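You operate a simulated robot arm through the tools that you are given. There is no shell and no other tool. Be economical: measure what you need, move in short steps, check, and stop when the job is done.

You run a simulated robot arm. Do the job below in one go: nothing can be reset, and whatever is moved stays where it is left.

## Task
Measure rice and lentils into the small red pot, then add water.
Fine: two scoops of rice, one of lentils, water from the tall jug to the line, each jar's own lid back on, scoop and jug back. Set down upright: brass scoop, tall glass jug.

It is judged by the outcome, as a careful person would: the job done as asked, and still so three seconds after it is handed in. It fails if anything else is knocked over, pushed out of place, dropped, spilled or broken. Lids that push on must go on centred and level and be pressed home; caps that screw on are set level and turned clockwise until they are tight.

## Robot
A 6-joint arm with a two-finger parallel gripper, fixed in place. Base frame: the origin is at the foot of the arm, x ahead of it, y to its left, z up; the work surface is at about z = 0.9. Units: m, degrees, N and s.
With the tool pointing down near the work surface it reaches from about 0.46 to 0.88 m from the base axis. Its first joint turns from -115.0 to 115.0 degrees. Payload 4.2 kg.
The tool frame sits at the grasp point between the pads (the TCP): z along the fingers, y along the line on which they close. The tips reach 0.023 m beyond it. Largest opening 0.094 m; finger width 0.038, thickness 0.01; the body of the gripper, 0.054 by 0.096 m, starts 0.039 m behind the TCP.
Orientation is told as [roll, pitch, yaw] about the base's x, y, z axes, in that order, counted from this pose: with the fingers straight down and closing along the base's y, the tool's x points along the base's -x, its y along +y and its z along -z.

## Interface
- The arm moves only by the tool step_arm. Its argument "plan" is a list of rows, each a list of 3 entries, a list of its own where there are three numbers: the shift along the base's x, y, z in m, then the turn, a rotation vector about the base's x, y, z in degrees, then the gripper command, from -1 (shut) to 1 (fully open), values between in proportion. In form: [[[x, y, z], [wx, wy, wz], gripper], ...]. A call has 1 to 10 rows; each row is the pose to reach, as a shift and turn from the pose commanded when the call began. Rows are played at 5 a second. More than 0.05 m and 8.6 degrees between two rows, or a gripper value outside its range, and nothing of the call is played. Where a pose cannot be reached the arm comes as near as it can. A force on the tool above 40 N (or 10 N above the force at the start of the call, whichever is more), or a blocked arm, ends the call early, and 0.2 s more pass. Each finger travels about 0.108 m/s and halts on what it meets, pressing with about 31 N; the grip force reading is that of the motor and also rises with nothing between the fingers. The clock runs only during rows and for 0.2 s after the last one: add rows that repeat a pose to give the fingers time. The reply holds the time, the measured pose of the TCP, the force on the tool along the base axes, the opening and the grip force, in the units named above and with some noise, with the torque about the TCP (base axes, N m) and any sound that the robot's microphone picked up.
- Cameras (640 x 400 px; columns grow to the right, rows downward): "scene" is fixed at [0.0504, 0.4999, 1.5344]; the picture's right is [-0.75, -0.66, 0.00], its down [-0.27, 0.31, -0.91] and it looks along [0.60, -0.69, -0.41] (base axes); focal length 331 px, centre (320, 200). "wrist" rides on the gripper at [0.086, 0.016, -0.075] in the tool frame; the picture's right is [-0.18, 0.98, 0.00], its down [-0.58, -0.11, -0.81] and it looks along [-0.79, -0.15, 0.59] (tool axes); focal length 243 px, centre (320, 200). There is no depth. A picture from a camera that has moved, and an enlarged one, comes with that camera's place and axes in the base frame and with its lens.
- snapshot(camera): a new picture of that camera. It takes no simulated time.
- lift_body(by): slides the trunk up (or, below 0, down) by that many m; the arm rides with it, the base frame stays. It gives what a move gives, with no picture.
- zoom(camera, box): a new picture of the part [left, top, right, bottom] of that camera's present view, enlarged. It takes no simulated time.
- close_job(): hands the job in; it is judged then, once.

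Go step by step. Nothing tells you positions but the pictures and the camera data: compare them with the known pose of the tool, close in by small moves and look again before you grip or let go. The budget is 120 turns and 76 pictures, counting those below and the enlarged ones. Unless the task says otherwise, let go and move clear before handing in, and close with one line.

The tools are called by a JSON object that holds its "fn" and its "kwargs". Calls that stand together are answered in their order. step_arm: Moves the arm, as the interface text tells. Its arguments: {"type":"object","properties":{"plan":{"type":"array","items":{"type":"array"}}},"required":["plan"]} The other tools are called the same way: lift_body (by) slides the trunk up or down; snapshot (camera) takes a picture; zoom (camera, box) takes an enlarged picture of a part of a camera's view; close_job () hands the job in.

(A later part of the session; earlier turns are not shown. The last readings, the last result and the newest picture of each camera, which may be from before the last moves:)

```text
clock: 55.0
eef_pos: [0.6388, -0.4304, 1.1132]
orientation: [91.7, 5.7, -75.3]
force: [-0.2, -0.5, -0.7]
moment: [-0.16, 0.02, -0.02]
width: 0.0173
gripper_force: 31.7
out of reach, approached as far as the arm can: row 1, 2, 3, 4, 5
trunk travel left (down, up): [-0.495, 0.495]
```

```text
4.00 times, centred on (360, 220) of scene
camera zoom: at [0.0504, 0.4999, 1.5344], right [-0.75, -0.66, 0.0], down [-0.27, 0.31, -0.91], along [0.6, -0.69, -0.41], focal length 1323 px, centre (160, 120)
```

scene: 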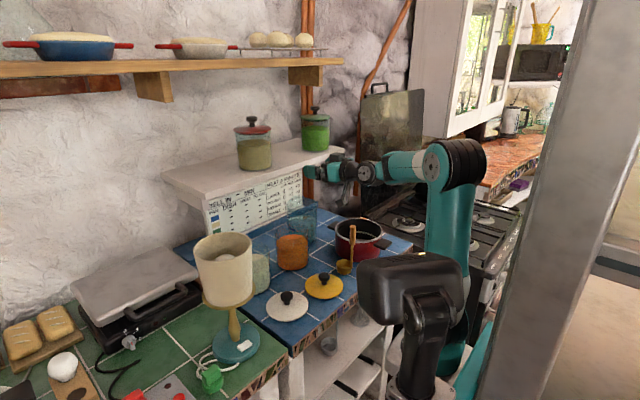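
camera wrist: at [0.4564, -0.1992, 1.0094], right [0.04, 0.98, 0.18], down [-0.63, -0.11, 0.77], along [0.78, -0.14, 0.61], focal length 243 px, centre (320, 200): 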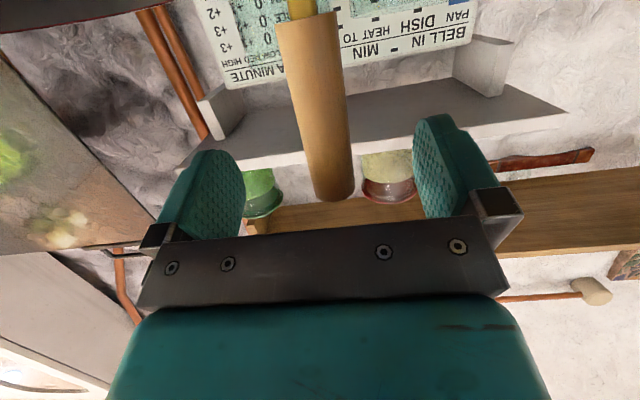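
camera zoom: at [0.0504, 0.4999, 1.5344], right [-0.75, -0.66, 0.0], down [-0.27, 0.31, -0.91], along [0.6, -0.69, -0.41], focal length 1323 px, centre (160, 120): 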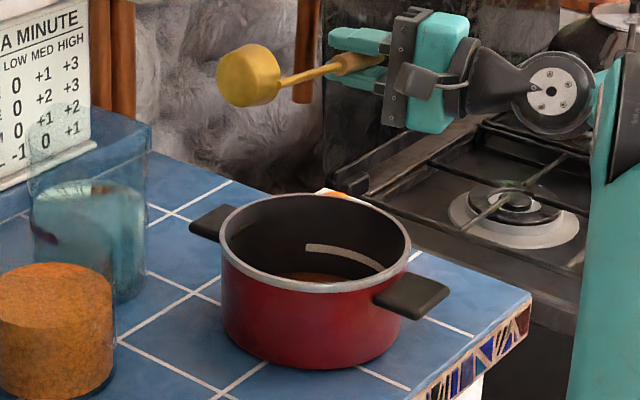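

The scoop has emptied into the pot and I see no spill. I'll bring the scoop upright again while rising.

{"fn": "step_arm", "kwargs": {"plan": [[[0, 0.0, 0.015], [-8, 0, 0], -1], [[0, 0.01, 0.03], [-16, 0, 0], -1], [[0, 0.03, 0.045], [-24, 0, 0], -1], [[0, 0.05, 0.06], [-32, 0, 0], -1], [[0, 0.075, 0.07], [-40, 0, 0], -1], [[0, 0.1, 0.08], [-48, 0, 0], -1], [[0, 0.125, 0.09], [-56, 0, 0], -1], [[0, 0.15, 0.1], [-64, 0, 0], -1], [[0.01, 0.175, 0.1], [-72, 0, 0], -1], [[0.02, 0.2, 0.1], [-80, 0, 0], -1]]}}

{"fn": "step_arm", "kwargs": {"plan": [[[0, 0.02, 0.0], [-8, 0, 0], -1], [[0, 0.04, 0.0], [-16, 0, 0], -1], [[0, 0.06, 0], [-16, 0, 0], -1], [[0, 0.06, 0], [-16, 0, 0], -1]]}}

{"fn": "snapshot", "kwargs": {"camera": "scene"}}

```text
clock: 57.2
eef_pos: [0.6569, -0.2315, 1.214]
orientation: [47.6, -68.3, -45.4]
force: [0.1, -0.2, -1.4]
moment: [0.0, 0.0, 0.0]
width: 0.0172
gripper_force: 31.1
trunk travel left (down, up): [-0.495, 0.495]
```

```text
clock: 58.2
eef_pos: [0.6576, -0.1696, 1.2121]
orientation: [-0.3, -74.9, 0.4]
force: [0.3, 0.2, -1.9]
moment: [0.0, 0.01, -0.01]
width: 0.0172
gripper_force: 30.8
trunk travel left (down, up): [-0.495, 0.495]
```

```text
42 pictures are left
```

scene: 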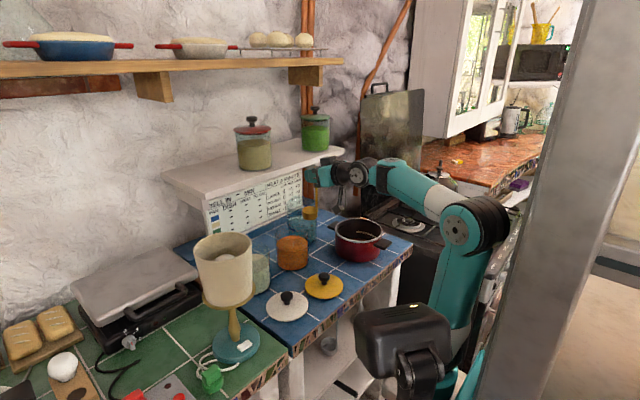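

Now to the rice jar, estimated at about (0.72, 0.031). I'll move above it and check with the scene camera.

{"fn": "step_arm", "kwargs": {"plan": [[[0.01, 0.04, 0], [0, 0, 0], -1], [[0.02, 0.08, 0], [0, 0, 0], -1], [[0.03, 0.12, 0], [0, 0, 0], -1], [[0.04, 0.16, 0], [0, 0, 0], -1], [[0.047, 0.192, 0], [0, 0, 0], -1], [[0.047, 0.192, 0], [0, 0, 0], -1]]}}

{"fn": "zoom", "kwargs": {"camera": "scene", "box": [190, 160, 350, 300]}}

```text
clock: 59.6
eef_pos: [0.7056, 0.0234, 1.2139]
orientation: [0.0, -75.0, 0.2]
force: [-0.3, -0.5, -0.1]
moment: [0.01, 0.02, 0.0]
width: 0.0176
gripper_force: 31.0
trunk travel left (down, up): [-0.495, 0.495]
```

```text
2.86 times, centred on (270, 230) of scene
camera zoom: at [0.0504, 0.4999, 1.5344], right [-0.75, -0.66, 0.0], down [-0.27, 0.31, -0.91], along [0.6, -0.69, -0.41], focal length 945 px, centre (463, 114)
```

zoom: 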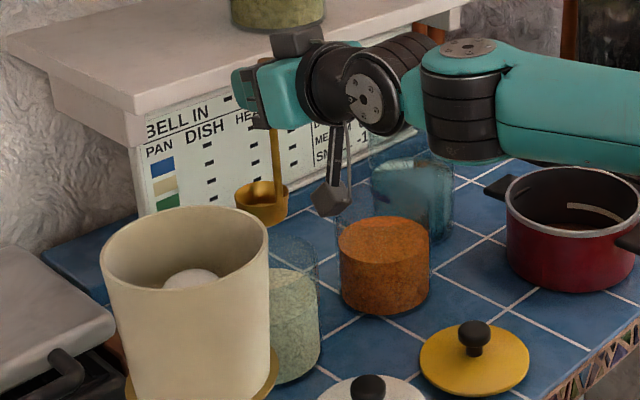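

The bowl is above the rice jar. I'll dip into the rice and lift.

{"fn": "step_arm", "kwargs": {"plan": [[[0.002, 0.005, -0.04], [0, 0, 0], -1], [[0.002, 0.005, -0.07], [0, 0, 0], -1], [[0.002, 0.005, -0.09], [0, 0, 0], -1], [[0.002, 0.005, -0.11], [0, 0, 0], -1], [[0.002, 0.005, -0.125], [0, 0, 0], -1], [[0.002, 0.005, -0.138], [0, 0, 0], -1], [[0.002, 0.005, -0.138], [0, 0, 0], -1]]}}

{"fn": "step_arm", "kwargs": {"plan": [[[0, 0, 0.02], [0, 0, 0], -1], [[0, 0, 0.04], [0, 0, 0], -1], [[0, 0, 0.06], [0, 0, 0], -1], [[0, 0, 0.085], [0, 0, 0], -1], [[0, 0, 0.11], [0, 0, 0], -1], [[0, 0, 0.135], [0, 0, 0], -1]]}}

{"fn": "zoom", "kwargs": {"camera": "scene", "box": [190, 160, 350, 300]}}

```text
clock: 61.2
eef_pos: [0.7065, 0.0268, 1.0747]
orientation: [0.0, -75.0, 0.2]
force: [-0.1, 0.5, -2.0]
moment: [-0.01, 0.01, -0.01]
width: 0.0176
gripper_force: 30.5
trunk travel left (down, up): [-0.495, 0.495]
```

```text
clock: 62.6
eef_pos: [0.7082, 0.0274, 1.2099]
orientation: [-0.1, -74.9, 0.3]
force: [0.2, 0.0, -1.5]
moment: [0.0, 0.02, 0.03]
width: 0.0175
gripper_force: 30.8
trunk travel left (down, up): [-0.495, 0.495]
```

```text
2.86 times, centred on (270, 230) of scene
camera zoom: at [0.0504, 0.4999, 1.5344], right [-0.75, -0.66, 0.0], down [-0.27, 0.31, -0.91], along [0.6, -0.69, -0.41], focal length 945 px, centre (463, 114)
```

zoom: 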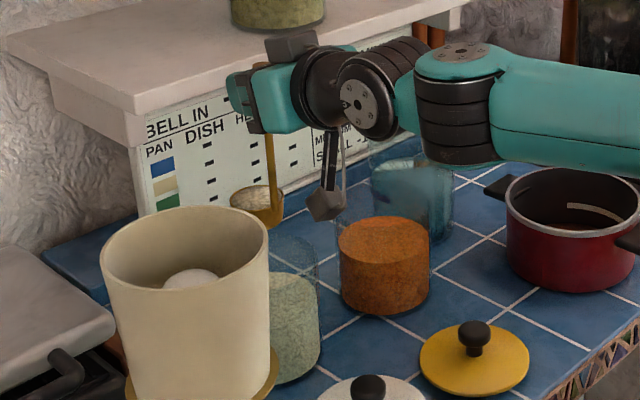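

The bowl is full of rice. I'll carry it to the pot, yawing the hand toward the radial direction so it has better reach while pouring.

{"fn": "step_arm", "kwargs": {"plan": [[[-0.0129, -0.0348, 0.0], [0, 0, -2.5], -1], [[-0.0257, -0.0697, 0.0], [0, 0, -5], -1], [[-0.0386, -0.1045, 0], [0, 0, -7.5], -1], [[-0.0514, -0.1393, 0], [0, 0, -10], -1], [[-0.0643, -0.1742, 0], [0, 0, -12.5], -1], [[-0.0772, -0.209, 0], [0, 0, -15], -1], [[-0.09, -0.2438, 0], [0, 0, -17.5], -1], [[-0.1029, -0.2786, -0.005], [0, 0, -20], -1], [[-0.1157, -0.3135, -0.01], [0, 0, -22.5], -1], [[-0.1286, -0.3483, -0.015], [0, 0, -25], -1]]}}

{"fn": "zoom", "kwargs": {"camera": "scene", "box": [280, 170, 440, 270]}}

```text
clock: 64.8
eef_pos: [0.5777, -0.3203, 1.1953]
orientation: [-0.1, -74.9, -24.8]
force: [-0.6, 0.2, -1.5]
moment: [0.04, 0.04, -0.03]
width: 0.0174
gripper_force: 31.0
out of reach, approached as far as the arm can: row 7, 8, 9
trunk travel left (down, up): [-0.495, 0.495]
```

```text
4.00 times, centred on (360, 220) of scene
camera zoom: at [0.0504, 0.4999, 1.5344], right [-0.75, -0.66, 0.0], down [-0.27, 0.31, -0.91], along [0.6, -0.69, -0.41], focal length 1323 px, centre (160, 120)
```

zoom: 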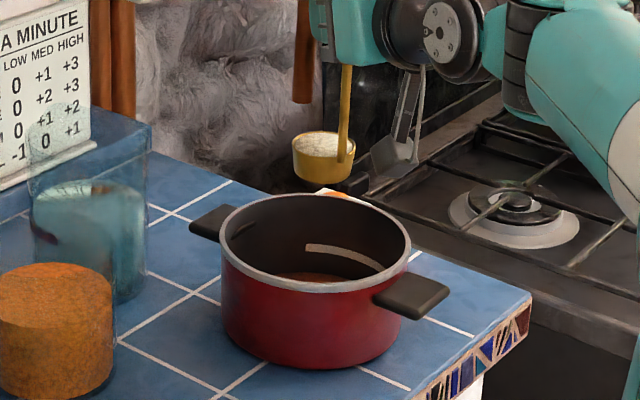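

The bowl is centred over the pot. I'll start tilting about the radial axis, with a small part first.

{"fn": "step_arm", "kwargs": {"plan": [[[-0.0067, -0.0144, -0.007], [7.25, -3.38, 0], -1], [[-0.0133, -0.0284, -0.0146], [14.5, -6.77, 0], -1], [[-0.0194, -0.0415, -0.022], [21.7, -10.15, 0], -1]]}}

```text
clock: 65.6
eef_pos: [0.5591, -0.3627, 1.1735]
orientation: [60.2, -61.9, -81.7]
force: [-0.4, 0.5, -1.6]
moment: [-0.04, 0.03, -0.03]
width: 0.0175
gripper_force: 31.1
trunk travel left (down, up): [-0.495, 0.495]
```

{"fn": "step_arm", "kwargs": {"plan": [[[-0.0057, -0.0121, -0.007], [7.25, -3.38, 0], -1], [[-0.0107, -0.023, -0.0145], [14.5, -6.77, 0], -1], [[-0.0151, -0.0324, -0.022], [21.7, -10.15, 0], -1], [[-0.0187, -0.04, -0.029], [29, -13.5, 0], -1], [[-0.0213, -0.0456, -0.036], [36.2, -16.9, 0], -1], [[-0.023, -0.0493, -0.044], [43.5, -20.3, 0], -1], [[-0.0237, -0.0507, -0.051], [50.7, -23.7, 0], -1], [[-0.0233, -0.0499, -0.058], [58, -27.1, 0], -1], [[-0.022, -0.047, -0.066], [65.2, -30.5, 0], -1], [[-0.0195, -0.0419, -0.073], [72.5, -33.8, 0], -1]]}}

{"fn": "zoom", "kwargs": {"camera": "scene", "box": [280, 170, 440, 270]}}

```text
clock: 67.8
eef_pos: [0.5394, -0.4051, 1.1009]
orientation: [93.8, 13.5, -99.6]
force: [0.6, -0.2, -1.7]
moment: [-0.1, 0.1, 0.0]
width: 0.0174
gripper_force: 31.6
trunk travel left (down, up): [-0.495, 0.495]
```

```text
4.00 times, centred on (360, 220) of scene
camera zoom: at [0.0504, 0.4999, 1.5344], right [-0.75, -0.66, 0.0], down [-0.27, 0.31, -0.91], along [0.6, -0.69, -0.41], focal length 1323 px, centre (160, 120)
```

zoom: 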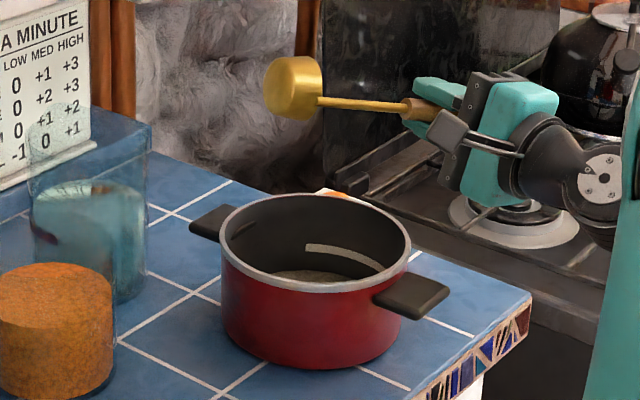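

The rice is in the pot with no drift. I'll hold a moment, bring the scoop upright, then go back to the rice jar for the second scoop.

{"fn": "step_arm", "kwargs": {"plan": [[[0, 0, 0], [0, 0, 0], -1], [[0, 0, 0], [0, 0, 0], -1], [[0.002, 0.0042, 0.0125], [-7.25, 3.38, 0], -1], [[0.004, 0.0084, 0.025], [-14.5, 6.77, 0], -1], [[0.006, 0.0126, 0.0375], [-21.7, 10.15, 0], -1], [[0.008, 0.0168, 0.05], [-29, 13.5, 0], -1], [[0.01, 0.021, 0.063], [-36.2, 16.9, 0], -1], [[0.012, 0.025, 0.075], [-43.5, 20.3, 0], -1], [[0.014, 0.029, 0.0875], [-50.7, 23.7, 0], -1], [[0.016, 0.033, 0.1], [-58, 27.1, 0], -1]]}}

{"fn": "step_arm", "kwargs": {"plan": [[[0.005, 0.015, 0.004], [-7.25, 3.38, 0], -1], [[0.01, 0.03, 0.008], [-14.5, 6.77, 0], -1], [[0.015, 0.05, 0.008], [-21.7, 10.15, 0], -1], [[0.02, 0.07, 0.008], [-29, 13.5, 0], -1], [[0.025, 0.09, 0.008], [-36.2, 16.9, 0], -1], [[0.03, 0.1, 0.008], [-41.7, 19.45, 0], -1], [[0.03, 0.1, 0.008], [-41.7, 19.45, 0], -1]]}}

```text
clock: 70.0
eef_pos: [0.5552, -0.3718, 1.2005]
orientation: [72.9, -47.9, -92.1]
force: [0.7, -0.4, -1.6]
moment: [-0.07, 0.04, 0.0]
width: 0.0174
gripper_force: 30.7
trunk travel left (down, up): [-0.495, 0.495]
```

```text
clock: 71.6
eef_pos: [0.6, -0.2789, 1.2082]
orientation: [-22.7, -73.7, -3.0]
force: [0.6, 0.3, -0.6]
moment: [0.04, -0.02, -0.02]
width: 0.0173
gripper_force: 30.6
out of reach, approached as far as the arm can: row 4, 5, 6, 7
trunk travel left (down, up): [-0.495, 0.495]
```

I over-rotated by about 6°, so I'll correct that first.

{"fn": "step_arm", "kwargs": {"plan": [[[0.01, 0.02, 0.003], [5.4, -2.5, 0], -1], [[0.02, 0.04, 0.003], [5.4, -2.5, 0], -1]]}}

```text
clock: 72.2
eef_pos: [0.6202, -0.2386, 1.212]
orientation: [-0.6, -74.9, -24.4]
force: [-0.1, 0.4, -1.0]
moment: [0.02, -0.03, 0.0]
width: 0.0173
gripper_force: 30.8
trunk travel left (down, up): [-0.495, 0.495]
```

{"fn": "step_arm", "kwargs": {"plan": [[[0.0125, 0.038, 0], [0, 0, 3.5], -1], [[0.025, 0.076, 0], [0, 0, 7], -1], [[0.0375, 0.114, 0], [0, 0, 10.5], -1], [[0.05, 0.152, 0], [0, 0, 14], -1], [[0.0625, 0.19, 0], [0, 0, 17.5], -1], [[0.075, 0.228, 0], [0, 0, 21], -1], [[0.0873, 0.2656, 0], [0, 0, 24.5], -1], [[0.0873, 0.2656, 0], [0, 0, 24.5], -1]]}}

```text
clock: 74.0
eef_pos: [0.7072, 0.028, 1.2107]
orientation: [-0.6, -74.9, 0.2]
force: [-0.3, 0.8, -1.9]
moment: [0.0, -0.01, -0.03]
width: 0.0174
gripper_force: 31.0
trunk travel left (down, up): [-0.495, 0.495]
```

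I'm at the same spot as before, so I'll make the second rice dip slightly deeper.

{"fn": "step_arm", "kwargs": {"plan": [[[0, 0, -0.04], [0, 0, 0], -1], [[0, 0, -0.07], [0, 0, 0], -1], [[0, 0, -0.09], [0, 0, 0], -1], [[0, 0, -0.11], [0, 0, 0], -1], [[0, 0, -0.125], [0, 0, 0], -1], [[0, 0, -0.14], [0, 0, 0], -1], [[0, 0, -0.14], [0, 0, 0], -1]]}}

{"fn": "step_arm", "kwargs": {"plan": [[[0, 0, 0.02], [0, 0, 0], -1], [[0, 0, 0.04], [0, 0, 0], -1], [[0, 0, 0.06], [0, 0, 0], -1], [[0, 0, 0.085], [0, 0, 0], -1], [[0, 0, 0.11], [0, 0, 0], -1], [[0, 0, 0.138], [0, 0, 0], -1]]}}

{"fn": "step_arm", "kwargs": {"plan": [[[-0.0129, -0.0348, 0.0], [0, 0, -2.5], -1], [[-0.0257, -0.0697, 0.0], [0, 0, -5], -1], [[-0.0386, -0.1045, 0], [0, 0, -7.5], -1], [[-0.0514, -0.1393, 0], [0, 0, -10], -1], [[-0.0643, -0.1742, 0], [0, 0, -12.5], -1], [[-0.0772, -0.209, 0], [0, 0, -15], -1], [[-0.09, -0.2438, 0], [0, 0, -17.5], -1], [[-0.1029, -0.2786, -0.005], [0, 0, -20], -1], [[-0.1157, -0.3135, -0.01], [0, 0, -22.5], -1], [[-0.1286, -0.3483, -0.015], [0, 0, -25], -1]]}}

{"fn": "zoom", "kwargs": {"camera": "scene", "box": [280, 170, 440, 270]}}

```text
clock: 75.6
eef_pos: [0.7074, 0.027, 1.0713]
orientation: [-0.6, -74.9, 0.3]
force: [0.1, -0.6, -0.5]
moment: [0.0, 0.0, 0.04]
width: 0.0172
gripper_force: 31.2
trunk travel left (down, up): [-0.495, 0.495]
```

```text
clock: 77.0
eef_pos: [0.7083, 0.0266, 1.2105]
orientation: [-0.6, -74.9, 0.4]
force: [0.8, 0.2, -1.4]
moment: [-0.01, -0.01, 0.02]
width: 0.0172
gripper_force: 31.1
trunk travel left (down, up): [-0.495, 0.495]
```

```text
clock: 79.2
eef_pos: [0.5792, -0.321, 1.1958]
orientation: [-0.6, -74.8, -24.7]
force: [0.4, 0.1, -0.9]
moment: [0.0, 0.02, -0.03]
width: 0.0175
gripper_force: 30.9
out of reach, approached as far as the arm can: row 7, 8
trunk travel left (down, up): [-0.495, 0.495]
```

```text
4.00 times, centred on (360, 220) of scene
camera zoom: at [0.0504, 0.4999, 1.5344], right [-0.75, -0.66, 0.0], down [-0.27, 0.31, -0.91], along [0.6, -0.69, -0.41], focal length 1323 px, centre (160, 120)
```

zoom: 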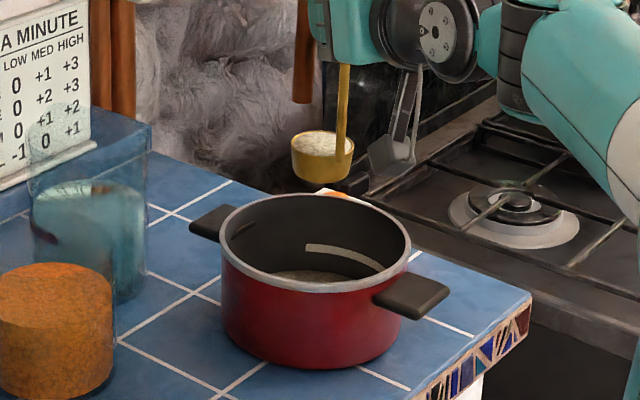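

The second scoop of rice is over the pot. I'll repeat the pour the same way.

{"fn": "step_arm", "kwargs": {"plan": [[[-0.0067, -0.0144, -0.007], [7.25, -3.38, 0], -1], [[-0.0133, -0.0284, -0.0146], [14.5, -6.77, 0], -1], [[-0.0194, -0.0415, -0.022], [21.7, -10.15, 0], -1]]}}

{"fn": "step_arm", "kwargs": {"plan": [[[-0.0057, -0.0121, -0.007], [7.25, -3.38, 0], -1], [[-0.0107, -0.023, -0.0145], [14.5, -6.77, 0], -1], [[-0.0151, -0.0324, -0.022], [21.7, -10.15, 0], -1], [[-0.0187, -0.04, -0.029], [29, -13.5, 0], -1], [[-0.0213, -0.0456, -0.036], [36.2, -16.9, 0], -1], [[-0.023, -0.0493, -0.044], [43.5, -20.3, 0], -1], [[-0.0237, -0.0507, -0.051], [50.7, -23.7, 0], -1], [[-0.0233, -0.0499, -0.058], [58, -27.1, 0], -1], [[-0.022, -0.047, -0.066], [65.2, -30.5, 0], -1], [[-0.0195, -0.0419, -0.073], [72.5, -33.8, 0], -1]]}}

{"fn": "step_arm", "kwargs": {"plan": [[[0, 0, 0], [0, 0, 0], -1], [[0, 0, 0], [0, 0, 0], -1], [[0.002, 0.0042, 0.0125], [-7.25, 3.38, 0], -1], [[0.004, 0.0084, 0.025], [-14.5, 6.77, 0], -1], [[0.006, 0.0126, 0.0375], [-21.7, 10.15, 0], -1], [[0.008, 0.0168, 0.05], [-29, 13.5, 0], -1], [[0.01, 0.021, 0.063], [-36.2, 16.9, 0], -1], [[0.012, 0.025, 0.075], [-43.5, 20.3, 0], -1], [[0.014, 0.029, 0.0875], [-50.7, 23.7, 0], -1], [[0.016, 0.033, 0.1], [-58, 27.1, 0], -1]]}}

{"fn": "step_arm", "kwargs": {"plan": [[[0.005, 0.015, 0.004], [-7.25, 3.38, 0], -1], [[0.01, 0.03, 0.008], [-14.5, 6.77, 0], -1], [[0.015, 0.05, 0.008], [-21.7, 10.15, 0], -1], [[0.02, 0.07, 0.008], [-29, 13.5, 0], -1], [[0.025, 0.09, 0.008], [-36.2, 16.9, 0], -1], [[0.03, 0.1, 0.008], [-36.2, 16.9, 0], -1]]}}

{"fn": "zoom", "kwargs": {"camera": "scene", "box": [280, 150, 440, 290]}}

```text
clock: 80.0
eef_pos: [0.5605, -0.3626, 1.1726]
orientation: [59.5, -62.0, -81.6]
force: [-0.4, 0.7, -2.2]
moment: [-0.07, 0.09, -0.02]
width: 0.0169
gripper_force: 31.1
trunk travel left (down, up): [-0.495, 0.495]
```

```text
clock: 82.2
eef_pos: [0.5405, -0.4053, 1.1017]
orientation: [93.4, 13.6, -99.5]
force: [-0.4, -0.3, -1.1]
moment: [-0.11, 0.08, -0.02]
width: 0.0172
gripper_force: 30.7
trunk travel left (down, up): [-0.495, 0.495]
```

```text
clock: 84.4
eef_pos: [0.5563, -0.3717, 1.1994]
orientation: [72.3, -47.9, -92.2]
force: [-0.4, 0.0, -0.3]
moment: [-0.06, 0.02, 0.0]
width: 0.017
gripper_force: 31.2
trunk travel left (down, up): [-0.495, 0.495]
```

```text
clock: 85.8
eef_pos: [0.6007, -0.2781, 1.2085]
orientation: [-1.0, -74.9, -24.4]
force: [0.9, 0.0, -1.9]
moment: [-0.01, 0.04, -0.02]
width: 0.0171
gripper_force: 30.6
out of reach, approached as far as the arm can: row 4, 5, 6
trunk travel left (down, up): [-0.495, 0.495]
```

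```text
2.86 times, centred on (360, 220) of scene
camera zoom: at [0.0504, 0.4999, 1.5344], right [-0.75, -0.66, 0.0], down [-0.27, 0.31, -0.91], along [0.6, -0.69, -0.41], focal length 945 px, centre (206, 143)
```

zoom: 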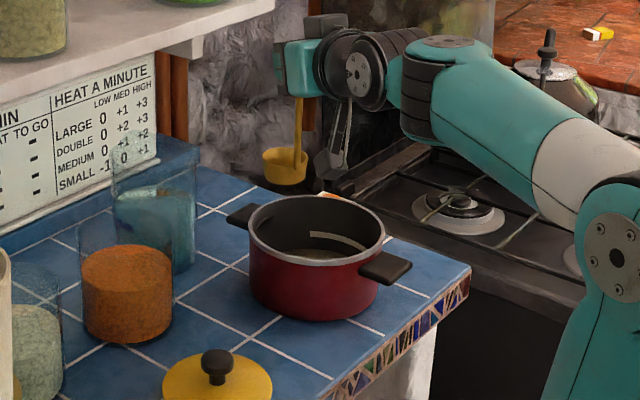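

Both rice scoops are in. Next I'll take the scoop back to its original place, yawing to 0 and staying clear of the pot.

{"fn": "step_arm", "kwargs": {"plan": [[[0, 0.022, 0], [0.2, 0, 6], -1], [[0, 0.044, 0], [0.4, 0, 12], -1], [[0, 0.066, 0], [0.6, 0, 18], -1], [[0, 0.085, -0.008], [0.6, 0, 24.4], -1], [[-0.01, 0.08, -0.035], [0.6, 0, 24.4], -1], [[-0.025, 0.075, -0.065], [0.6, 0, 24.4], -1], [[-0.04, 0.07, -0.095], [0.6, 0, 24.4], -1], [[-0.05, 0.0667, -0.13], [0.6, 0, 24.4], -1], [[-0.05, 0.0667, -0.135], [0.6, 0, 24.4], -1]]}}

{"fn": "zoom", "kwargs": {"camera": "scene", "box": [280, 180, 440, 280]}}

```text
clock: 87.8
eef_pos: [0.5535, -0.2167, 1.0703]
orientation: [1.8, -75.0, -2.5]
force: [-0.5, 0.3, -1.7]
moment: [-0.01, 0.02, -0.03]
width: 0.0174
gripper_force: 30.7
out of reach, approached as far as the arm can: row 1, 2, 3, 4, 5, 6, 7, 8, 9
trunk travel left (down, up): [-0.495, 0.495]
```

```text
4.00 times, centred on (360, 230) of scene
camera zoom: at [0.0504, 0.4999, 1.5344], right [-0.75, -0.66, 0.0], down [-0.27, 0.31, -0.91], along [0.6, -0.69, -0.41], focal length 1323 px, centre (160, 80)
```

zoom: 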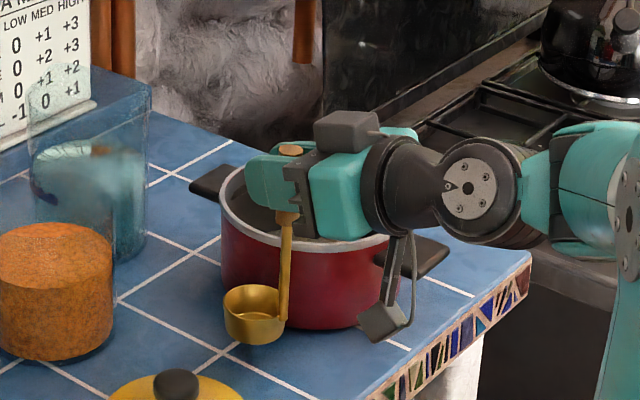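

The scoop hangs upright 2.6 cm above its spot. I'll lower it gently.

{"fn": "step_arm", "kwargs": {"plan": [[[-0.003, 0.005, -0.012], [0, 0, 0], -1], [[-0.003, 0.005, -0.02], [0, 0, 0], -1], [[-0.003, 0.005, -0.0235], [0, 0, 0], -1]]}}

```text
clock: 88.6
eef_pos: [0.5508, -0.2112, 1.0478]
orientation: [1.4, -74.8, -2.4]
force: [-0.7, -0.2, -0.4]
moment: [0.01, -0.01, 0.01]
width: 0.0172
gripper_force: 30.5
trunk travel left (down, up): [-0.495, 0.495]
```

{"fn": "step_arm", "kwargs": {"plan": [[[0, 0, -0.0015], [0, 0, 0], -1], [[0, 0, -0.003], [0, 0, 0], -1], [[0, 0, -0.004], [0, 0, 0], -1], [[0, 0, -0.004], [0, 0, 0], -1]]}}

```text
clock: 89.6
eef_pos: [0.551, -0.2107, 1.0455]
orientation: [1.4, -74.8, -2.3]
force: [-3.3, 1.4, 20.9]
moment: [-0.14, -0.11, 0.03]
width: 0.0172
gripper_force: 31.3
trunk travel left (down, up): [-0.495, 0.495]
```

It's touching down. I'll ease the pressure and open the fingers.

{"fn": "step_arm", "kwargs": {"plan": [[[0, 0, 0.001], [0, 0, 0], -1], [[0, 0, 0.0015], [0, 0, 0], -0.6], [[0, 0, 0.0015], [0, 0, 0], 0], [[0, 0, 0.0015], [0, 0, 0], 1], [[0, 0, 0.0015], [0, 0, 0], 1], [[0, 0, 0.0015], [0, 0, 0], 1]]}}

{"fn": "zoom", "kwargs": {"camera": "scene", "box": [280, 180, 440, 280]}}

```text
clock: 91.0
eef_pos: [0.5506, -0.2121, 1.0443]
orientation: [1.7, -74.8, -2.5]
force: [-0.3, -0.1, -0.2]
moment: [0.0, 0.01, 0.01]
width: 0.0942
gripper_force: 0.0
trunk travel left (down, up): [-0.495, 0.495]
```

```text
4.00 times, centred on (360, 230) of scene
camera zoom: at [0.0504, 0.4999, 1.5344], right [-0.75, -0.66, 0.0], down [-0.27, 0.31, -0.91], along [0.6, -0.69, -0.41], focal length 1323 px, centre (160, 80)
```

zoom: 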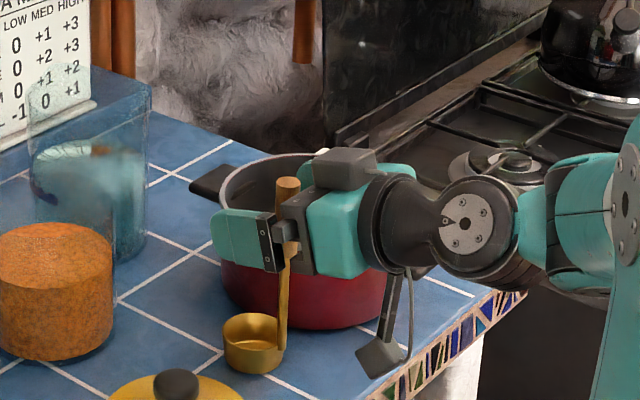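

The scoop is back upright in its place. I'll rise straight up, clear of the handle, then turn the tool down to look at the lids and jars.

{"fn": "step_arm", "kwargs": {"plan": [[[0, 0, 0.015], [0, 0, 0], 1], [[0, -0.001, 0.03], [0, 0, 0], 1], [[0.005, -0.005, 0.055], [0, 0, 0], 1], [[0.012, -0.015, 0.08], [0, 0, 0], 1], [[0.02, -0.02, 0.11], [0, 0, 0], 1], [[0.03, -0.02, 0.145], [0, 0, 0], 1], [[0.04, -0.02, 0.18], [0, 0, 0], 1]]}}

{"fn": "step_arm", "kwargs": {"plan": [[[0, 0.02, 0], [0, 7.5, 0], 1], [[-0.0, 0.04, 0], [0, 15, 0], 1], [[-0.01, 0.06, 0], [0, 22.5, 0], 1], [[-0.02, 0.08, 0], [0, 30, 0], 1], [[-0.03, 0.1, 0.01], [0, 37.5, 0], 1], [[-0.04, 0.12, 0.02], [0, 45, 0], 1], [[-0.05, 0.14, 0.025], [0, 52.5, 0], 1], [[-0.06, 0.16, 0.03], [0, 60, 0], 1], [[-0.07, 0.18, 0.03], [0, 67.5, 0], 1], [[-0.07, 0.2, 0.03], [0, 75, 0], 1]]}}

{"fn": "snapshot", "kwargs": {"camera": "wrist"}}

```text
clock: 92.6
eef_pos: [0.5909, -0.2302, 1.2243]
orientation: [1.7, -74.8, -2.6]
force: [-0.6, 0.0, 0.5]
moment: [0.02, 0.01, -0.01]
width: 0.0939
gripper_force: 0.1
out of reach, approached as far as the arm can: row 2, 3, 4, 5
trunk travel left (down, up): [-0.495, 0.495]
```

```text
clock: 94.8
eef_pos: [0.5179, -0.0301, 1.2368]
orientation: [-0.9, 0.2, -0.6]
force: [-0.4, 0.0, 0.8]
moment: [0.0, -0.01, 0.01]
width: 0.0942
gripper_force: 0.1
out of reach, approached as far as the arm can: row 6, 10
trunk travel left (down, up): [-0.495, 0.495]
```

```text
33 pictures are left
camera wrist: at [0.4328, -0.0123, 1.3124], right [0.2, 0.98, -0.01], down [0.58, -0.1, 0.81], along [0.79, -0.17, -0.59], focal length 243 px, centre (320, 200)
```

wrist: 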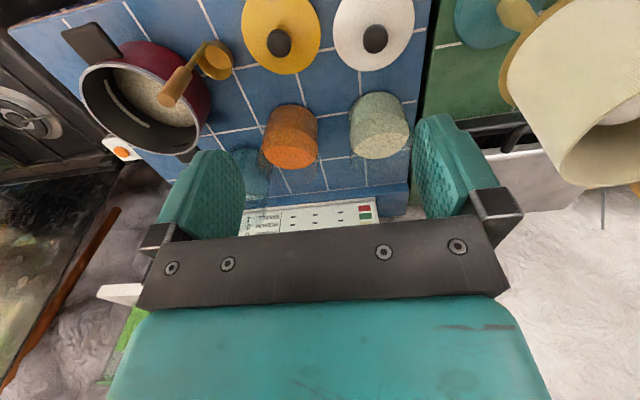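

Good view of both lids and jars. I'll enlarge it to measure.

{"fn": "zoom", "kwargs": {"camera": "wrist", "box": [230, 0, 430, 200]}}

```text
2.00 times, centred on (330, 100) of wrist
camera zoom: at [0.4328, -0.0123, 1.3124], right [0.2, 0.98, -0.01], down [0.58, -0.1, 0.81], along [0.79, -0.17, -0.59], focal length 485 px, centre (300, 400)
```

zoom: 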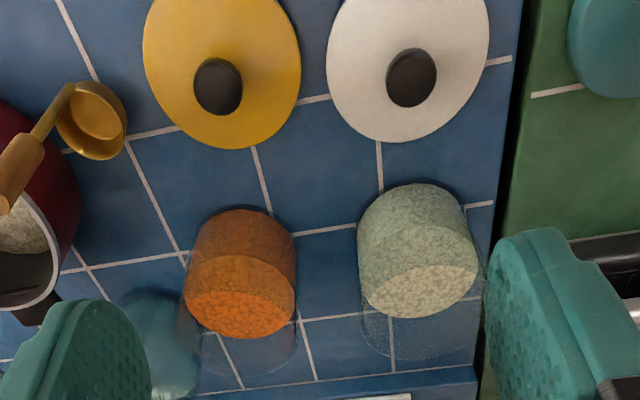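

Estimates are lentil jar (0.714, -0.129), rice jar (0.7145, 0.029), yellow knob (0.559, -0.101) and white knob (0.577, 0.029). I'll refine by hovering the open fingers over the rice jar.

{"fn": "step_arm", "kwargs": {"plan": [[[0.04, 0.01, -0.01], [0.9, -0.2, 0.6], 1], [[0.08, 0.02, -0.025], [0.9, -0.2, 0.6], 1], [[0.12, 0.035, -0.04], [0.9, -0.2, 0.6], 1], [[0.16, 0.048, -0.06], [0.9, -0.2, 0.6], 1], [[0.197, 0.059, -0.08], [0.9, -0.2, 0.6], 1], [[0.197, 0.059, -0.107], [0.9, -0.2, 0.6], 1], [[0.197, 0.059, -0.107], [0.9, -0.2, 0.6], 1]]}}

{"fn": "snapshot", "kwargs": {"camera": "wrist"}}

```text
clock: 96.4
eef_pos: [0.7168, 0.0278, 1.1309]
orientation: [0.1, 0.0, -0.1]
force: [0.5, 0.5, 0.0]
moment: [0.03, -0.02, -0.02]
width: 0.0941
gripper_force: 0.0
out of reach, approached as far as the arm can: row 5
trunk travel left (down, up): [-0.495, 0.495]
```

```text
31 pictures are left
camera wrist: at [0.6305, 0.0445, 1.2055], right [0.19, 0.98, 0.0], down [0.58, -0.11, 0.81], along [0.79, -0.15, -0.59], focal length 243 px, centre (320, 200)
```

wrist: 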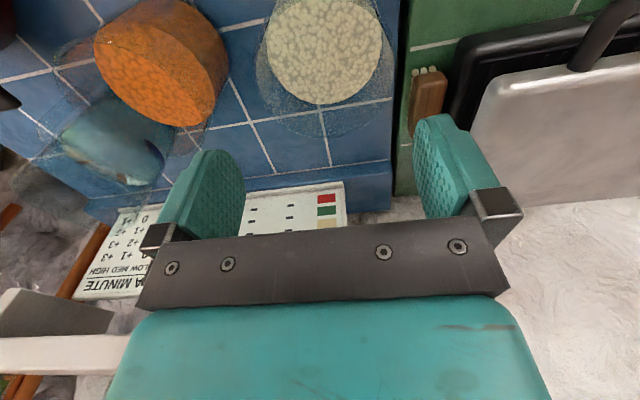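

{"fn": "zoom", "kwargs": {"camera": "wrist", "box": [240, 0, 408, 150]}}

```text
2.67 times, centred on (324, 75) of wrist
camera zoom: at [0.6305, 0.0445, 1.2055], right [0.19, 0.98, 0.0], down [0.58, -0.11, 0.81], along [0.79, -0.15, -0.59], focal length 647 px, centre (309, 533)
```

zoom: 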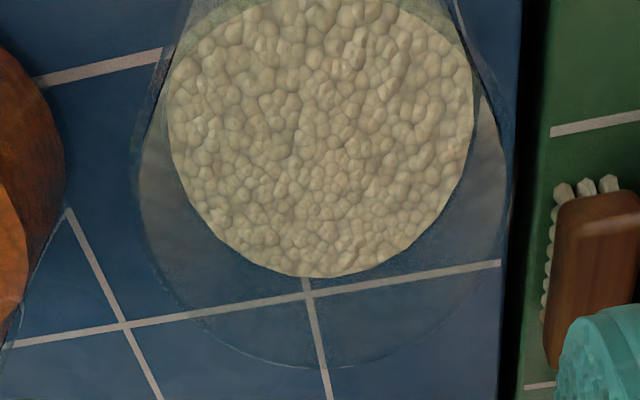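

The close-up gives the rice jar at about (0.721, 0.0315), which puts the lentil jar at about (0.720, -0.126). Now I'll hover above the white lid's knob.

{"fn": "step_arm", "kwargs": {"plan": [[[-0.035, 0, 0.01], [0, 0, 0], 1], [[-0.07, 0, 0.0], [0, 0, 0], 1], [[-0.105, 0.001, -0.02], [0, 0, 0], 1], [[-0.138, 0.001, -0.05], [0, 0, 0], 1], [[-0.138, 0.001, -0.09], [0, 0, 0], 1], [[-0.138, 0.001, -0.11], [0, 0, 0], 1]]}}

{"fn": "snapshot", "kwargs": {"camera": "wrist"}}

{"fn": "zoom", "kwargs": {"camera": "scene", "box": [240, 230, 370, 330]}}

```text
clock: 97.8
eef_pos: [0.5783, 0.0293, 1.0202]
orientation: [0.1, 0.0, -0.1]
force: [-1.3, 0.2, 1.1]
moment: [-0.02, 0.01, -0.01]
width: 0.0939
gripper_force: 0.2
trunk travel left (down, up): [-0.495, 0.495]
```

```text
29 pictures are left
camera wrist: at [0.4913, 0.0461, 1.0954], right [0.19, 0.98, 0.0], down [0.58, -0.11, 0.81], along [0.79, -0.15, -0.59], focal length 243 px, centre (320, 200)
```

wrist: 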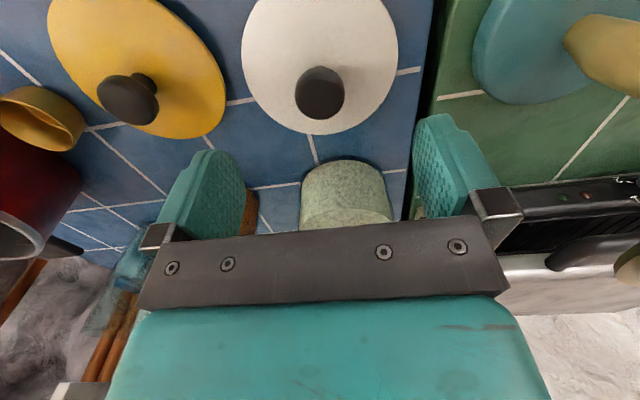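

```text
4.00 times, centred on (305, 280) of scene
camera zoom: at [0.0504, 0.4999, 1.5344], right [-0.75, -0.66, 0.0], down [-0.27, 0.31, -0.91], along [0.6, -0.69, -0.41], focal length 1323 px, centre (380, -120)
```

zoom: 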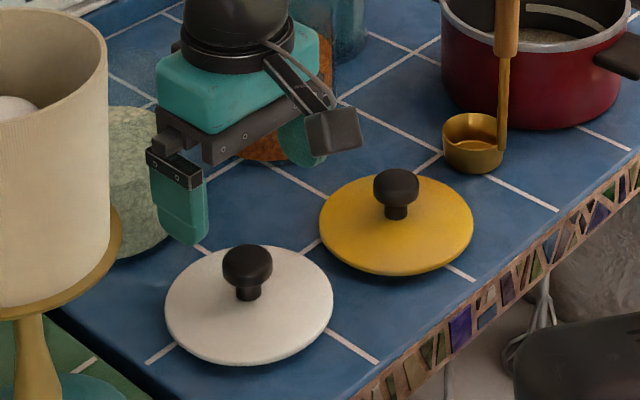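

I'm centred over the white knob. I'll descend so the tips stay just above the lid disc, then close on the knob.

{"fn": "step_arm", "kwargs": {"plan": [[[0, 0, -0.035], [0, 0, 0], 1], [[0, 0, -0.065], [0, 0, 0], 1], [[0, 0, -0.083], [0, 0, 0], 1], [[0, 0, -0.083], [0, 0, 0], 0.2], [[0, 0, -0.083], [0, 0, 0], -0.4], [[0, 0, -0.083], [0, 0, 0], -1], [[0, 0, -0.083], [0, 0, 0], -1], [[0, 0, -0.083], [0, 0, 0], -1]]}}

```text
clock: 99.6
eef_pos: [0.578, 0.0286, 0.9359]
orientation: [0.2, 0.1, -0.2]
force: [0.8, 1.9, 3.1]
moment: [0.02, -0.18, 0.07]
width: 0.0324
gripper_force: 31.2
trunk travel left (down, up): [-0.495, 0.495]
```

Gripped at 32 mm. I'll lift and check the lid's underside and level.

{"fn": "step_arm", "kwargs": {"plan": [[[0, 0, 0.02], [0, 0, 0], -1], [[0, 0, 0.06], [0, 0, 0], -1], [[0, 0, 0.1], [0, 0, 0], -1], [[0, 0, 0.14], [0, 0, 0], -1], [[0, 0, 0.18], [0, 0, 0], -1], [[0, 0, 0.18], [0, 0, 0], -1]]}}

{"fn": "zoom", "kwargs": {"camera": "scene", "box": [190, 160, 350, 300]}}

{"fn": "snapshot", "kwargs": {"camera": "wrist"}}

```text
clock: 101.0
eef_pos: [0.578, 0.0273, 1.1176]
orientation: [0.0, 0.0, 0.0]
force: [0.5, -0.5, -0.7]
moment: [-0.05, -0.01, 0.0]
width: 0.0319
gripper_force: 31.5
trunk travel left (down, up): [-0.495, 0.495]
```

```text
2.86 times, centred on (270, 230) of scene
camera zoom: at [0.0504, 0.4999, 1.5344], right [-0.75, -0.66, 0.0], down [-0.27, 0.31, -0.91], along [0.6, -0.69, -0.41], focal length 945 px, centre (463, 114)
```

zoom: 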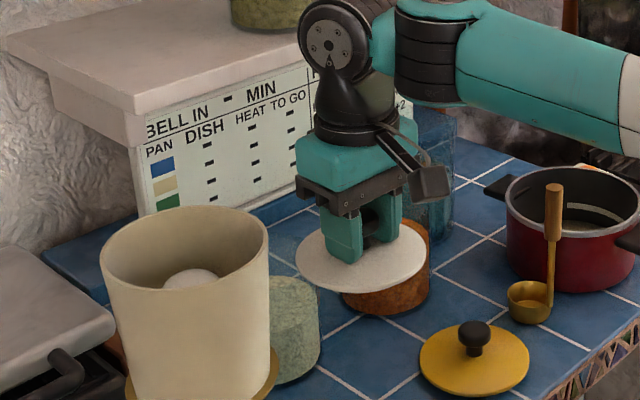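

```text
26 pictures are left
camera wrist: at [0.4916, 0.0449, 1.1925], right [0.18, 0.98, 0.0], down [0.58, -0.11, 0.81], along [0.79, -0.15, -0.59], focal length 243 px, centre (320, 200)
```

wrist: 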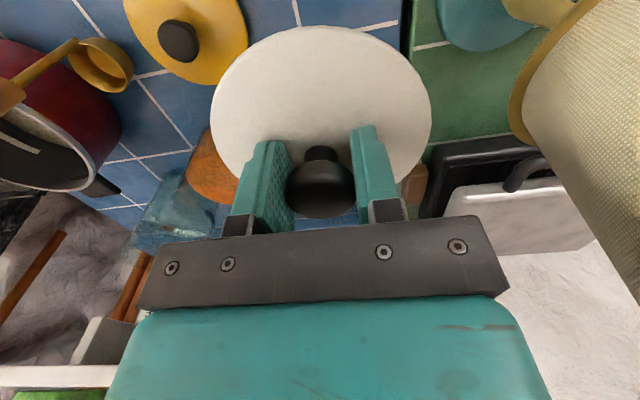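

The lid hangs level and centred on the tool. I'll carry it to above the rice jar.

{"fn": "step_arm", "kwargs": {"plan": [[[0.036, 0.001, 0.005], [0, 0, 0], -1], [[0.072, 0.002, 0.005], [0, 0, 0], -1], [[0.108, 0.003, 0.0], [0, 0, 0], -1], [[0.1425, 0.0042, -0.01], [0, 0, 0], -1], [[0.1425, 0.0042, -0.017], [0, 0, 0], -1], [[0.1425, 0.0042, -0.017], [0, 0, 0], -1]]}}

{"fn": "zoom", "kwargs": {"camera": "scene", "box": [220, 180, 340, 290]}}

```text
clock: 102.4
eef_pos: [0.722, 0.0331, 1.0995]
orientation: [0.2, 0.1, -0.1]
force: [0.0, 0.6, -1.7]
moment: [-0.01, 0.02, 0.01]
width: 0.0322
gripper_force: 30.6
trunk travel left (down, up): [-0.495, 0.495]
```

```text
3.64 times, centred on (280, 235) of scene
camera zoom: at [0.0504, 0.4999, 1.5344], right [-0.75, -0.66, 0.0], down [-0.27, 0.31, -0.91], along [0.6, -0.69, -0.41], focal length 1203 px, centre (466, 73)
```

zoom: 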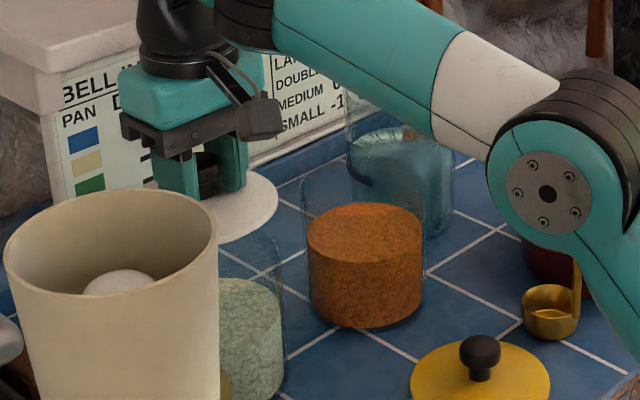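

Looks within a few millimetres, with the lid slightly far-left. I'll nudge it and lower slowly toward the rim.

{"fn": "step_arm", "kwargs": {"plan": [[[-0.002, -0.0015, -0.01], [0, 0, 0], -1], [[-0.002, -0.0015, -0.018], [0, 0, 0], -1], [[-0.002, -0.0015, -0.024], [0, 0, 0], -1]]}}

{"fn": "zoom", "kwargs": {"camera": "scene", "box": [235, 200, 305, 280]}}

```text
clock: 103.2
eef_pos: [0.7189, 0.0315, 1.0758]
orientation: [0.1, 0.0, -0.1]
force: [0.1, 0.0, -1.2]
moment: [0.0, -0.05, 0.02]
width: 0.0322
gripper_force: 30.7
trunk travel left (down, up): [-0.495, 0.495]
```

```text
5.00 times, centred on (270, 240) of scene
camera zoom: at [0.0504, 0.4999, 1.5344], right [-0.75, -0.66, 0.0], down [-0.27, 0.31, -0.91], along [0.6, -0.69, -0.41], focal length 1654 px, centre (570, 0)
```

zoom: 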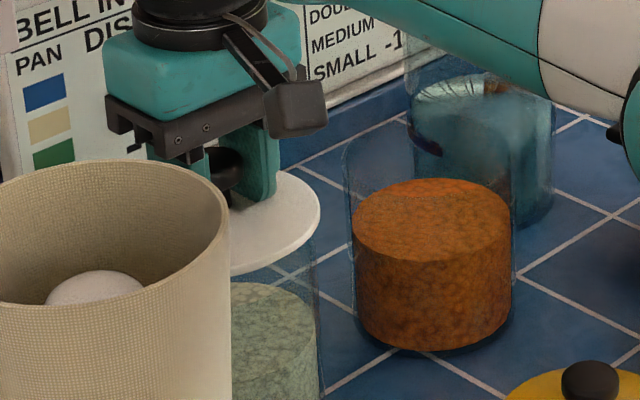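

{"fn": "step_arm", "kwargs": {"plan": [[[-0.001, -0.0015, -0.003], [0, 0, 0], -1], [[-0.001, -0.0015, -0.006], [0, 0, 0], -1], [[-0.001, -0.0015, -0.009], [0, 0, 0], -1], [[-0.001, -0.0015, -0.011], [0, 0, 0], -1]]}}

```text
clock: 104.2
eef_pos: [0.7178, 0.0298, 1.066]
orientation: [0.1, 0.0, 0.0]
force: [-0.5, 0.5, -0.3]
moment: [0.03, -0.01, 0.02]
width: 0.0322
gripper_force: 31.4
trunk travel left (down, up): [-0.495, 0.495]
```

{"fn": "step_arm", "kwargs": {"plan": [[[0, 0, -0.003], [0, 0, 0], -1], [[0, 0, -0.006], [0, 0, 0], -1], [[0, 0, -0.009], [0, 0, 0], -1], [[0, 0, -0.012], [0, 0, 0], -1]]}}

```text
clock: 105.2
eef_pos: [0.7174, 0.0294, 1.0572]
orientation: [0.1, -0.4, -0.1]
force: [2.1, -0.6, 30.0]
moment: [-0.14, 1.13, 0.01]
width: 0.0321
gripper_force: 30.7
trunk travel left (down, up): [-0.495, 0.495]
```

There's contact with a moment showing the near (-x) edge touching first, so the lid must go further +x. I'll back off slightly, shift, and try again.

{"fn": "step_arm", "kwargs": {"plan": [[[0, 0, 0.006], [0, 0, 0], -1], [[0.003, 0.0005, 0.006], [0, 0, 0], -1], [[0.003, 0.0005, 0.003], [0, 0, 0], -1], [[0.003, 0.0005, 0.0], [0, 0, 0], -1], [[0.003, 0.0005, -0.001], [0, 0, 0], -1]]}}

```text
clock: 106.4
eef_pos: [0.7197, 0.0306, 1.0521]
orientation: [0.1, 0.1, -0.1]
force: [-0.5, -0.3, -1.0]
moment: [0.0, -0.04, 0.06]
width: 0.0322
gripper_force: 31.0
trunk travel left (down, up): [-0.495, 0.495]
```

It slipped past with no force, so the plug is entering the jar. I'll continue down and press.

{"fn": "step_arm", "kwargs": {"plan": [[[0, 0, -0.003], [0, 0, 0], -1], [[0, 0, -0.006], [0, 0, 0], -1], [[0, 0, -0.009], [0, 0, 0], -1], [[0, 0, -0.012], [0, 0, 0], -1]]}}

```text
clock: 107.3
eef_pos: [0.7203, 0.0307, 1.0485]
orientation: [0.5, -0.7, -0.1]
force: [0.2, 2.1, 16.1]
moment: [-0.29, 0.64, -0.04]
width: 0.0322
gripper_force: 30.7
trunk travel left (down, up): [-0.495, 0.495]
stopped in row 4: the force on the tool passed its limit at 45 N (the readings are from after the stop); the commanded pose is now the measured one
```

{"fn": "zoom", "kwargs": {"camera": "scene", "box": [235, 200, 305, 280]}}

```text
5.00 times, centred on (270, 240) of scene
camera zoom: at [0.0504, 0.4999, 1.5344], right [-0.75, -0.66, 0.0], down [-0.27, 0.31, -0.91], along [0.6, -0.69, -0.41], focal length 1654 px, centre (570, 0)
```

zoom: 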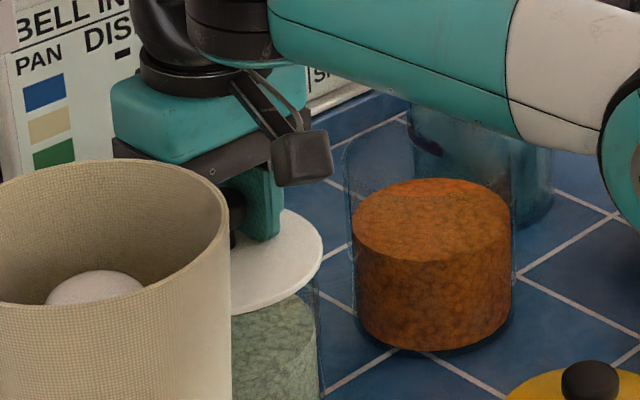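

{"fn": "step_arm", "kwargs": {"plan": [[[0, 0, 0.003], [0, 0, 0], -1], [[0.0015, 0, 0.003], [0, 0, 0], -1], [[0.0015, 0, 0.0], [0, 0, 0], -1], [[0.0015, 0, -0.0015], [0, 0, 0], -1], [[0.0015, 0, -0.003], [0, 0, 0], -1]]}}

```text
clock: 108.5
eef_pos: [0.7214, 0.0285, 1.0485]
orientation: [0.4, -1.2, -0.1]
force: [0.4, -1.2, 16.7]
moment: [-0.4, 0.74, 0.05]
width: 0.0323
gripper_force: 30.6
trunk travel left (down, up): [-0.495, 0.495]
stopped in row 5: the force on the tool passed its limit at 42 N (the readings are from after the stop); the commanded pose is now the measured one
```

The accumulated stops have tilted the tool by about 1.2° with the near side low. I'll back off, level it, and press again.

{"fn": "step_arm", "kwargs": {"plan": [[[0, 0.0005, 0.003], [-0.4, 1.2, 0.1], -1], [[-0.0005, 0.001, 0.003], [-0.4, 1.2, 0.1], -1], [[-0.0005, 0.001, 0.003], [-0.4, 1.2, 0.1], -1]]}}

{"fn": "step_arm", "kwargs": {"plan": [[[0, 0, -0.0015], [0, 0, 0], -1], [[0, 0, -0.003], [0, 0, 0], -1], [[0, 0, -0.0045], [0, 0, 0], -1]]}}

```text
clock: 109.3
eef_pos: [0.7227, 0.0303, 1.0494]
orientation: [0.1, 0.3, -0.1]
force: [0.3, -1.0, -0.7]
moment: [-0.03, -0.08, 0.06]
width: 0.0323
gripper_force: 30.9
trunk travel left (down, up): [-0.495, 0.495]
```

```text
clock: 110.1
eef_pos: [0.7213, 0.0299, 1.049]
orientation: [0.1, -0.2, 0.0]
force: [5.5, 1.4, 24.0]
moment: [-0.13, -0.35, 0.07]
width: 0.0323
gripper_force: 31.3
trunk travel left (down, up): [-0.495, 0.495]
```

Now the load is even across the lid. I'll press a little harder to see whether it seats further.

{"fn": "step_arm", "kwargs": {"plan": [[[-0.0, 0, -0.0007], [0, 0, 0], -1], [[0, 0, -0.0013], [0, 0, 0], -1], [[0, 0, -0.0013], [0, 0, 0], -1]]}}

{"fn": "zoom", "kwargs": {"camera": "scene", "box": [245, 220, 305, 280]}}

```text
clock: 110.6
eef_pos: [0.7218, 0.0302, 1.0484]
orientation: [0.2, -0.3, 0.0]
force: [-0.7, 0.5, 13.4]
moment: [-0.3, 0.56, -0.07]
width: 0.0322
gripper_force: 31.3
trunk travel left (down, up): [-0.495, 0.495]
stopped in row 2: the force on the tool passed its limit at 42 N (the readings are from after the stop); the commanded pose is now the measured one
```

```text
6.67 times, centred on (275, 250) of scene
camera zoom: at [0.0504, 0.4999, 1.5344], right [-0.75, -0.66, 0.0], down [-0.27, 0.31, -0.91], along [0.6, -0.69, -0.41], focal length 2205 px, centre (620, -133)
```

zoom: 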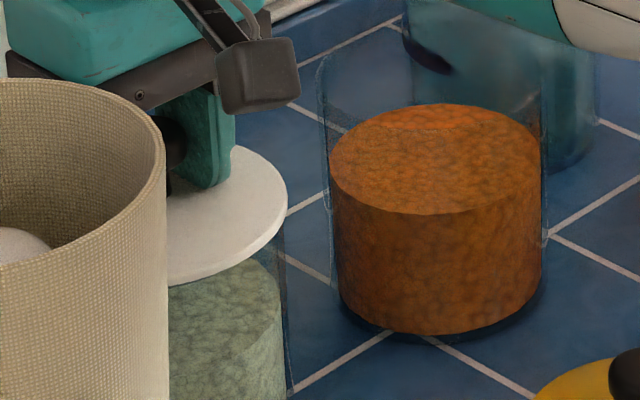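

The lid disc sits level with the rim and takes 40 N without moving, so it appears home. I'll release, retreat upward, and check.

{"fn": "step_arm", "kwargs": {"plan": [[[0, 0, 0.0005], [0, 0, 0], -0.5], [[0, 0, 0.0005], [0, 0, 0], 0.3], [[0, 0, 0.0005], [0, 0, 0], 1], [[0, 0, 0.0005], [0, 0, 0], 1], [[0, 0, 0.03], [0, 0, 0], 1], [[0, 0, 0.07], [0, 0, 0], 1], [[0, 0, 0.1], [0, 0, 0], 1]]}}

{"fn": "snapshot", "kwargs": {"camera": "wrist"}}

```text
clock: 112.2
eef_pos: [0.7195, 0.0301, 1.1446]
orientation: [0.2, -0.2, -0.1]
force: [-0.4, 0.5, -0.4]
moment: [-0.01, 0.01, -0.03]
width: 0.0943
gripper_force: 0.0
out of reach, approached as far as the arm can: row 7
trunk travel left (down, up): [-0.495, 0.495]
```

```text
21 pictures are left
camera wrist: at [0.6333, 0.0466, 1.2199], right [0.18, 0.98, 0.0], down [0.58, -0.11, 0.81], along [0.79, -0.15, -0.59], focal length 243 px, centre (320, 200)
```

wrist: 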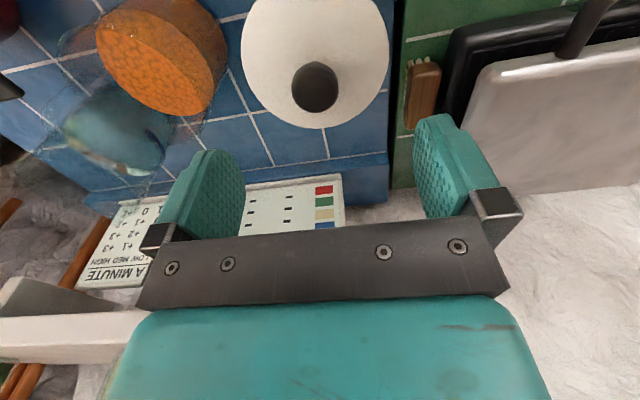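

The white lid is on, centred. Next is the yellow lid at about (0.5595, -0.102). I'll move over it, descend and look.

{"fn": "step_arm", "kwargs": {"plan": [[[-0.032, -0.0264, 0], [-0.1, 0.2, 0.1], 1], [[-0.064, -0.0528, 0], [-0.1, 0.2, 0.1], 1], [[-0.096, -0.0792, 0], [-0.1, 0.2, 0.1], 1], [[-0.128, -0.1056, -0.01], [-0.1, 0.2, 0.1], 1], [[-0.16, -0.132, -0.03], [-0.1, 0.2, 0.1], 1], [[-0.16, -0.132, -0.075], [-0.1, 0.2, 0.1], 1], [[-0.16, -0.132, -0.12], [-0.1, 0.2, 0.1], 1], [[-0.16, -0.132, -0.124], [-0.1, 0.2, 0.1], 1]]}}

{"fn": "zoom", "kwargs": {"camera": "wrist", "box": [200, 0, 440, 180]}}

```text
clock: 114.0
eef_pos: [0.5594, -0.102, 1.0196]
orientation: [0.1, 0.0, 0.2]
force: [0.0, -1.0, -0.5]
moment: [-0.01, -0.02, -0.01]
width: 0.0941
gripper_force: 0.1
trunk travel left (down, up): [-0.495, 0.495]
```

```text
2.22 times, centred on (320, 90) of wrist
camera zoom: at [0.4725, -0.0858, 1.0952], right [0.18, 0.98, 0.0], down [0.58, -0.11, 0.81], along [0.79, -0.15, -0.59], focal length 539 px, centre (320, 444)
```

zoom: 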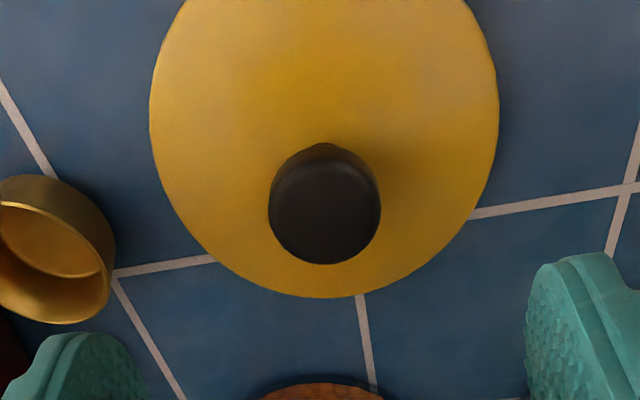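

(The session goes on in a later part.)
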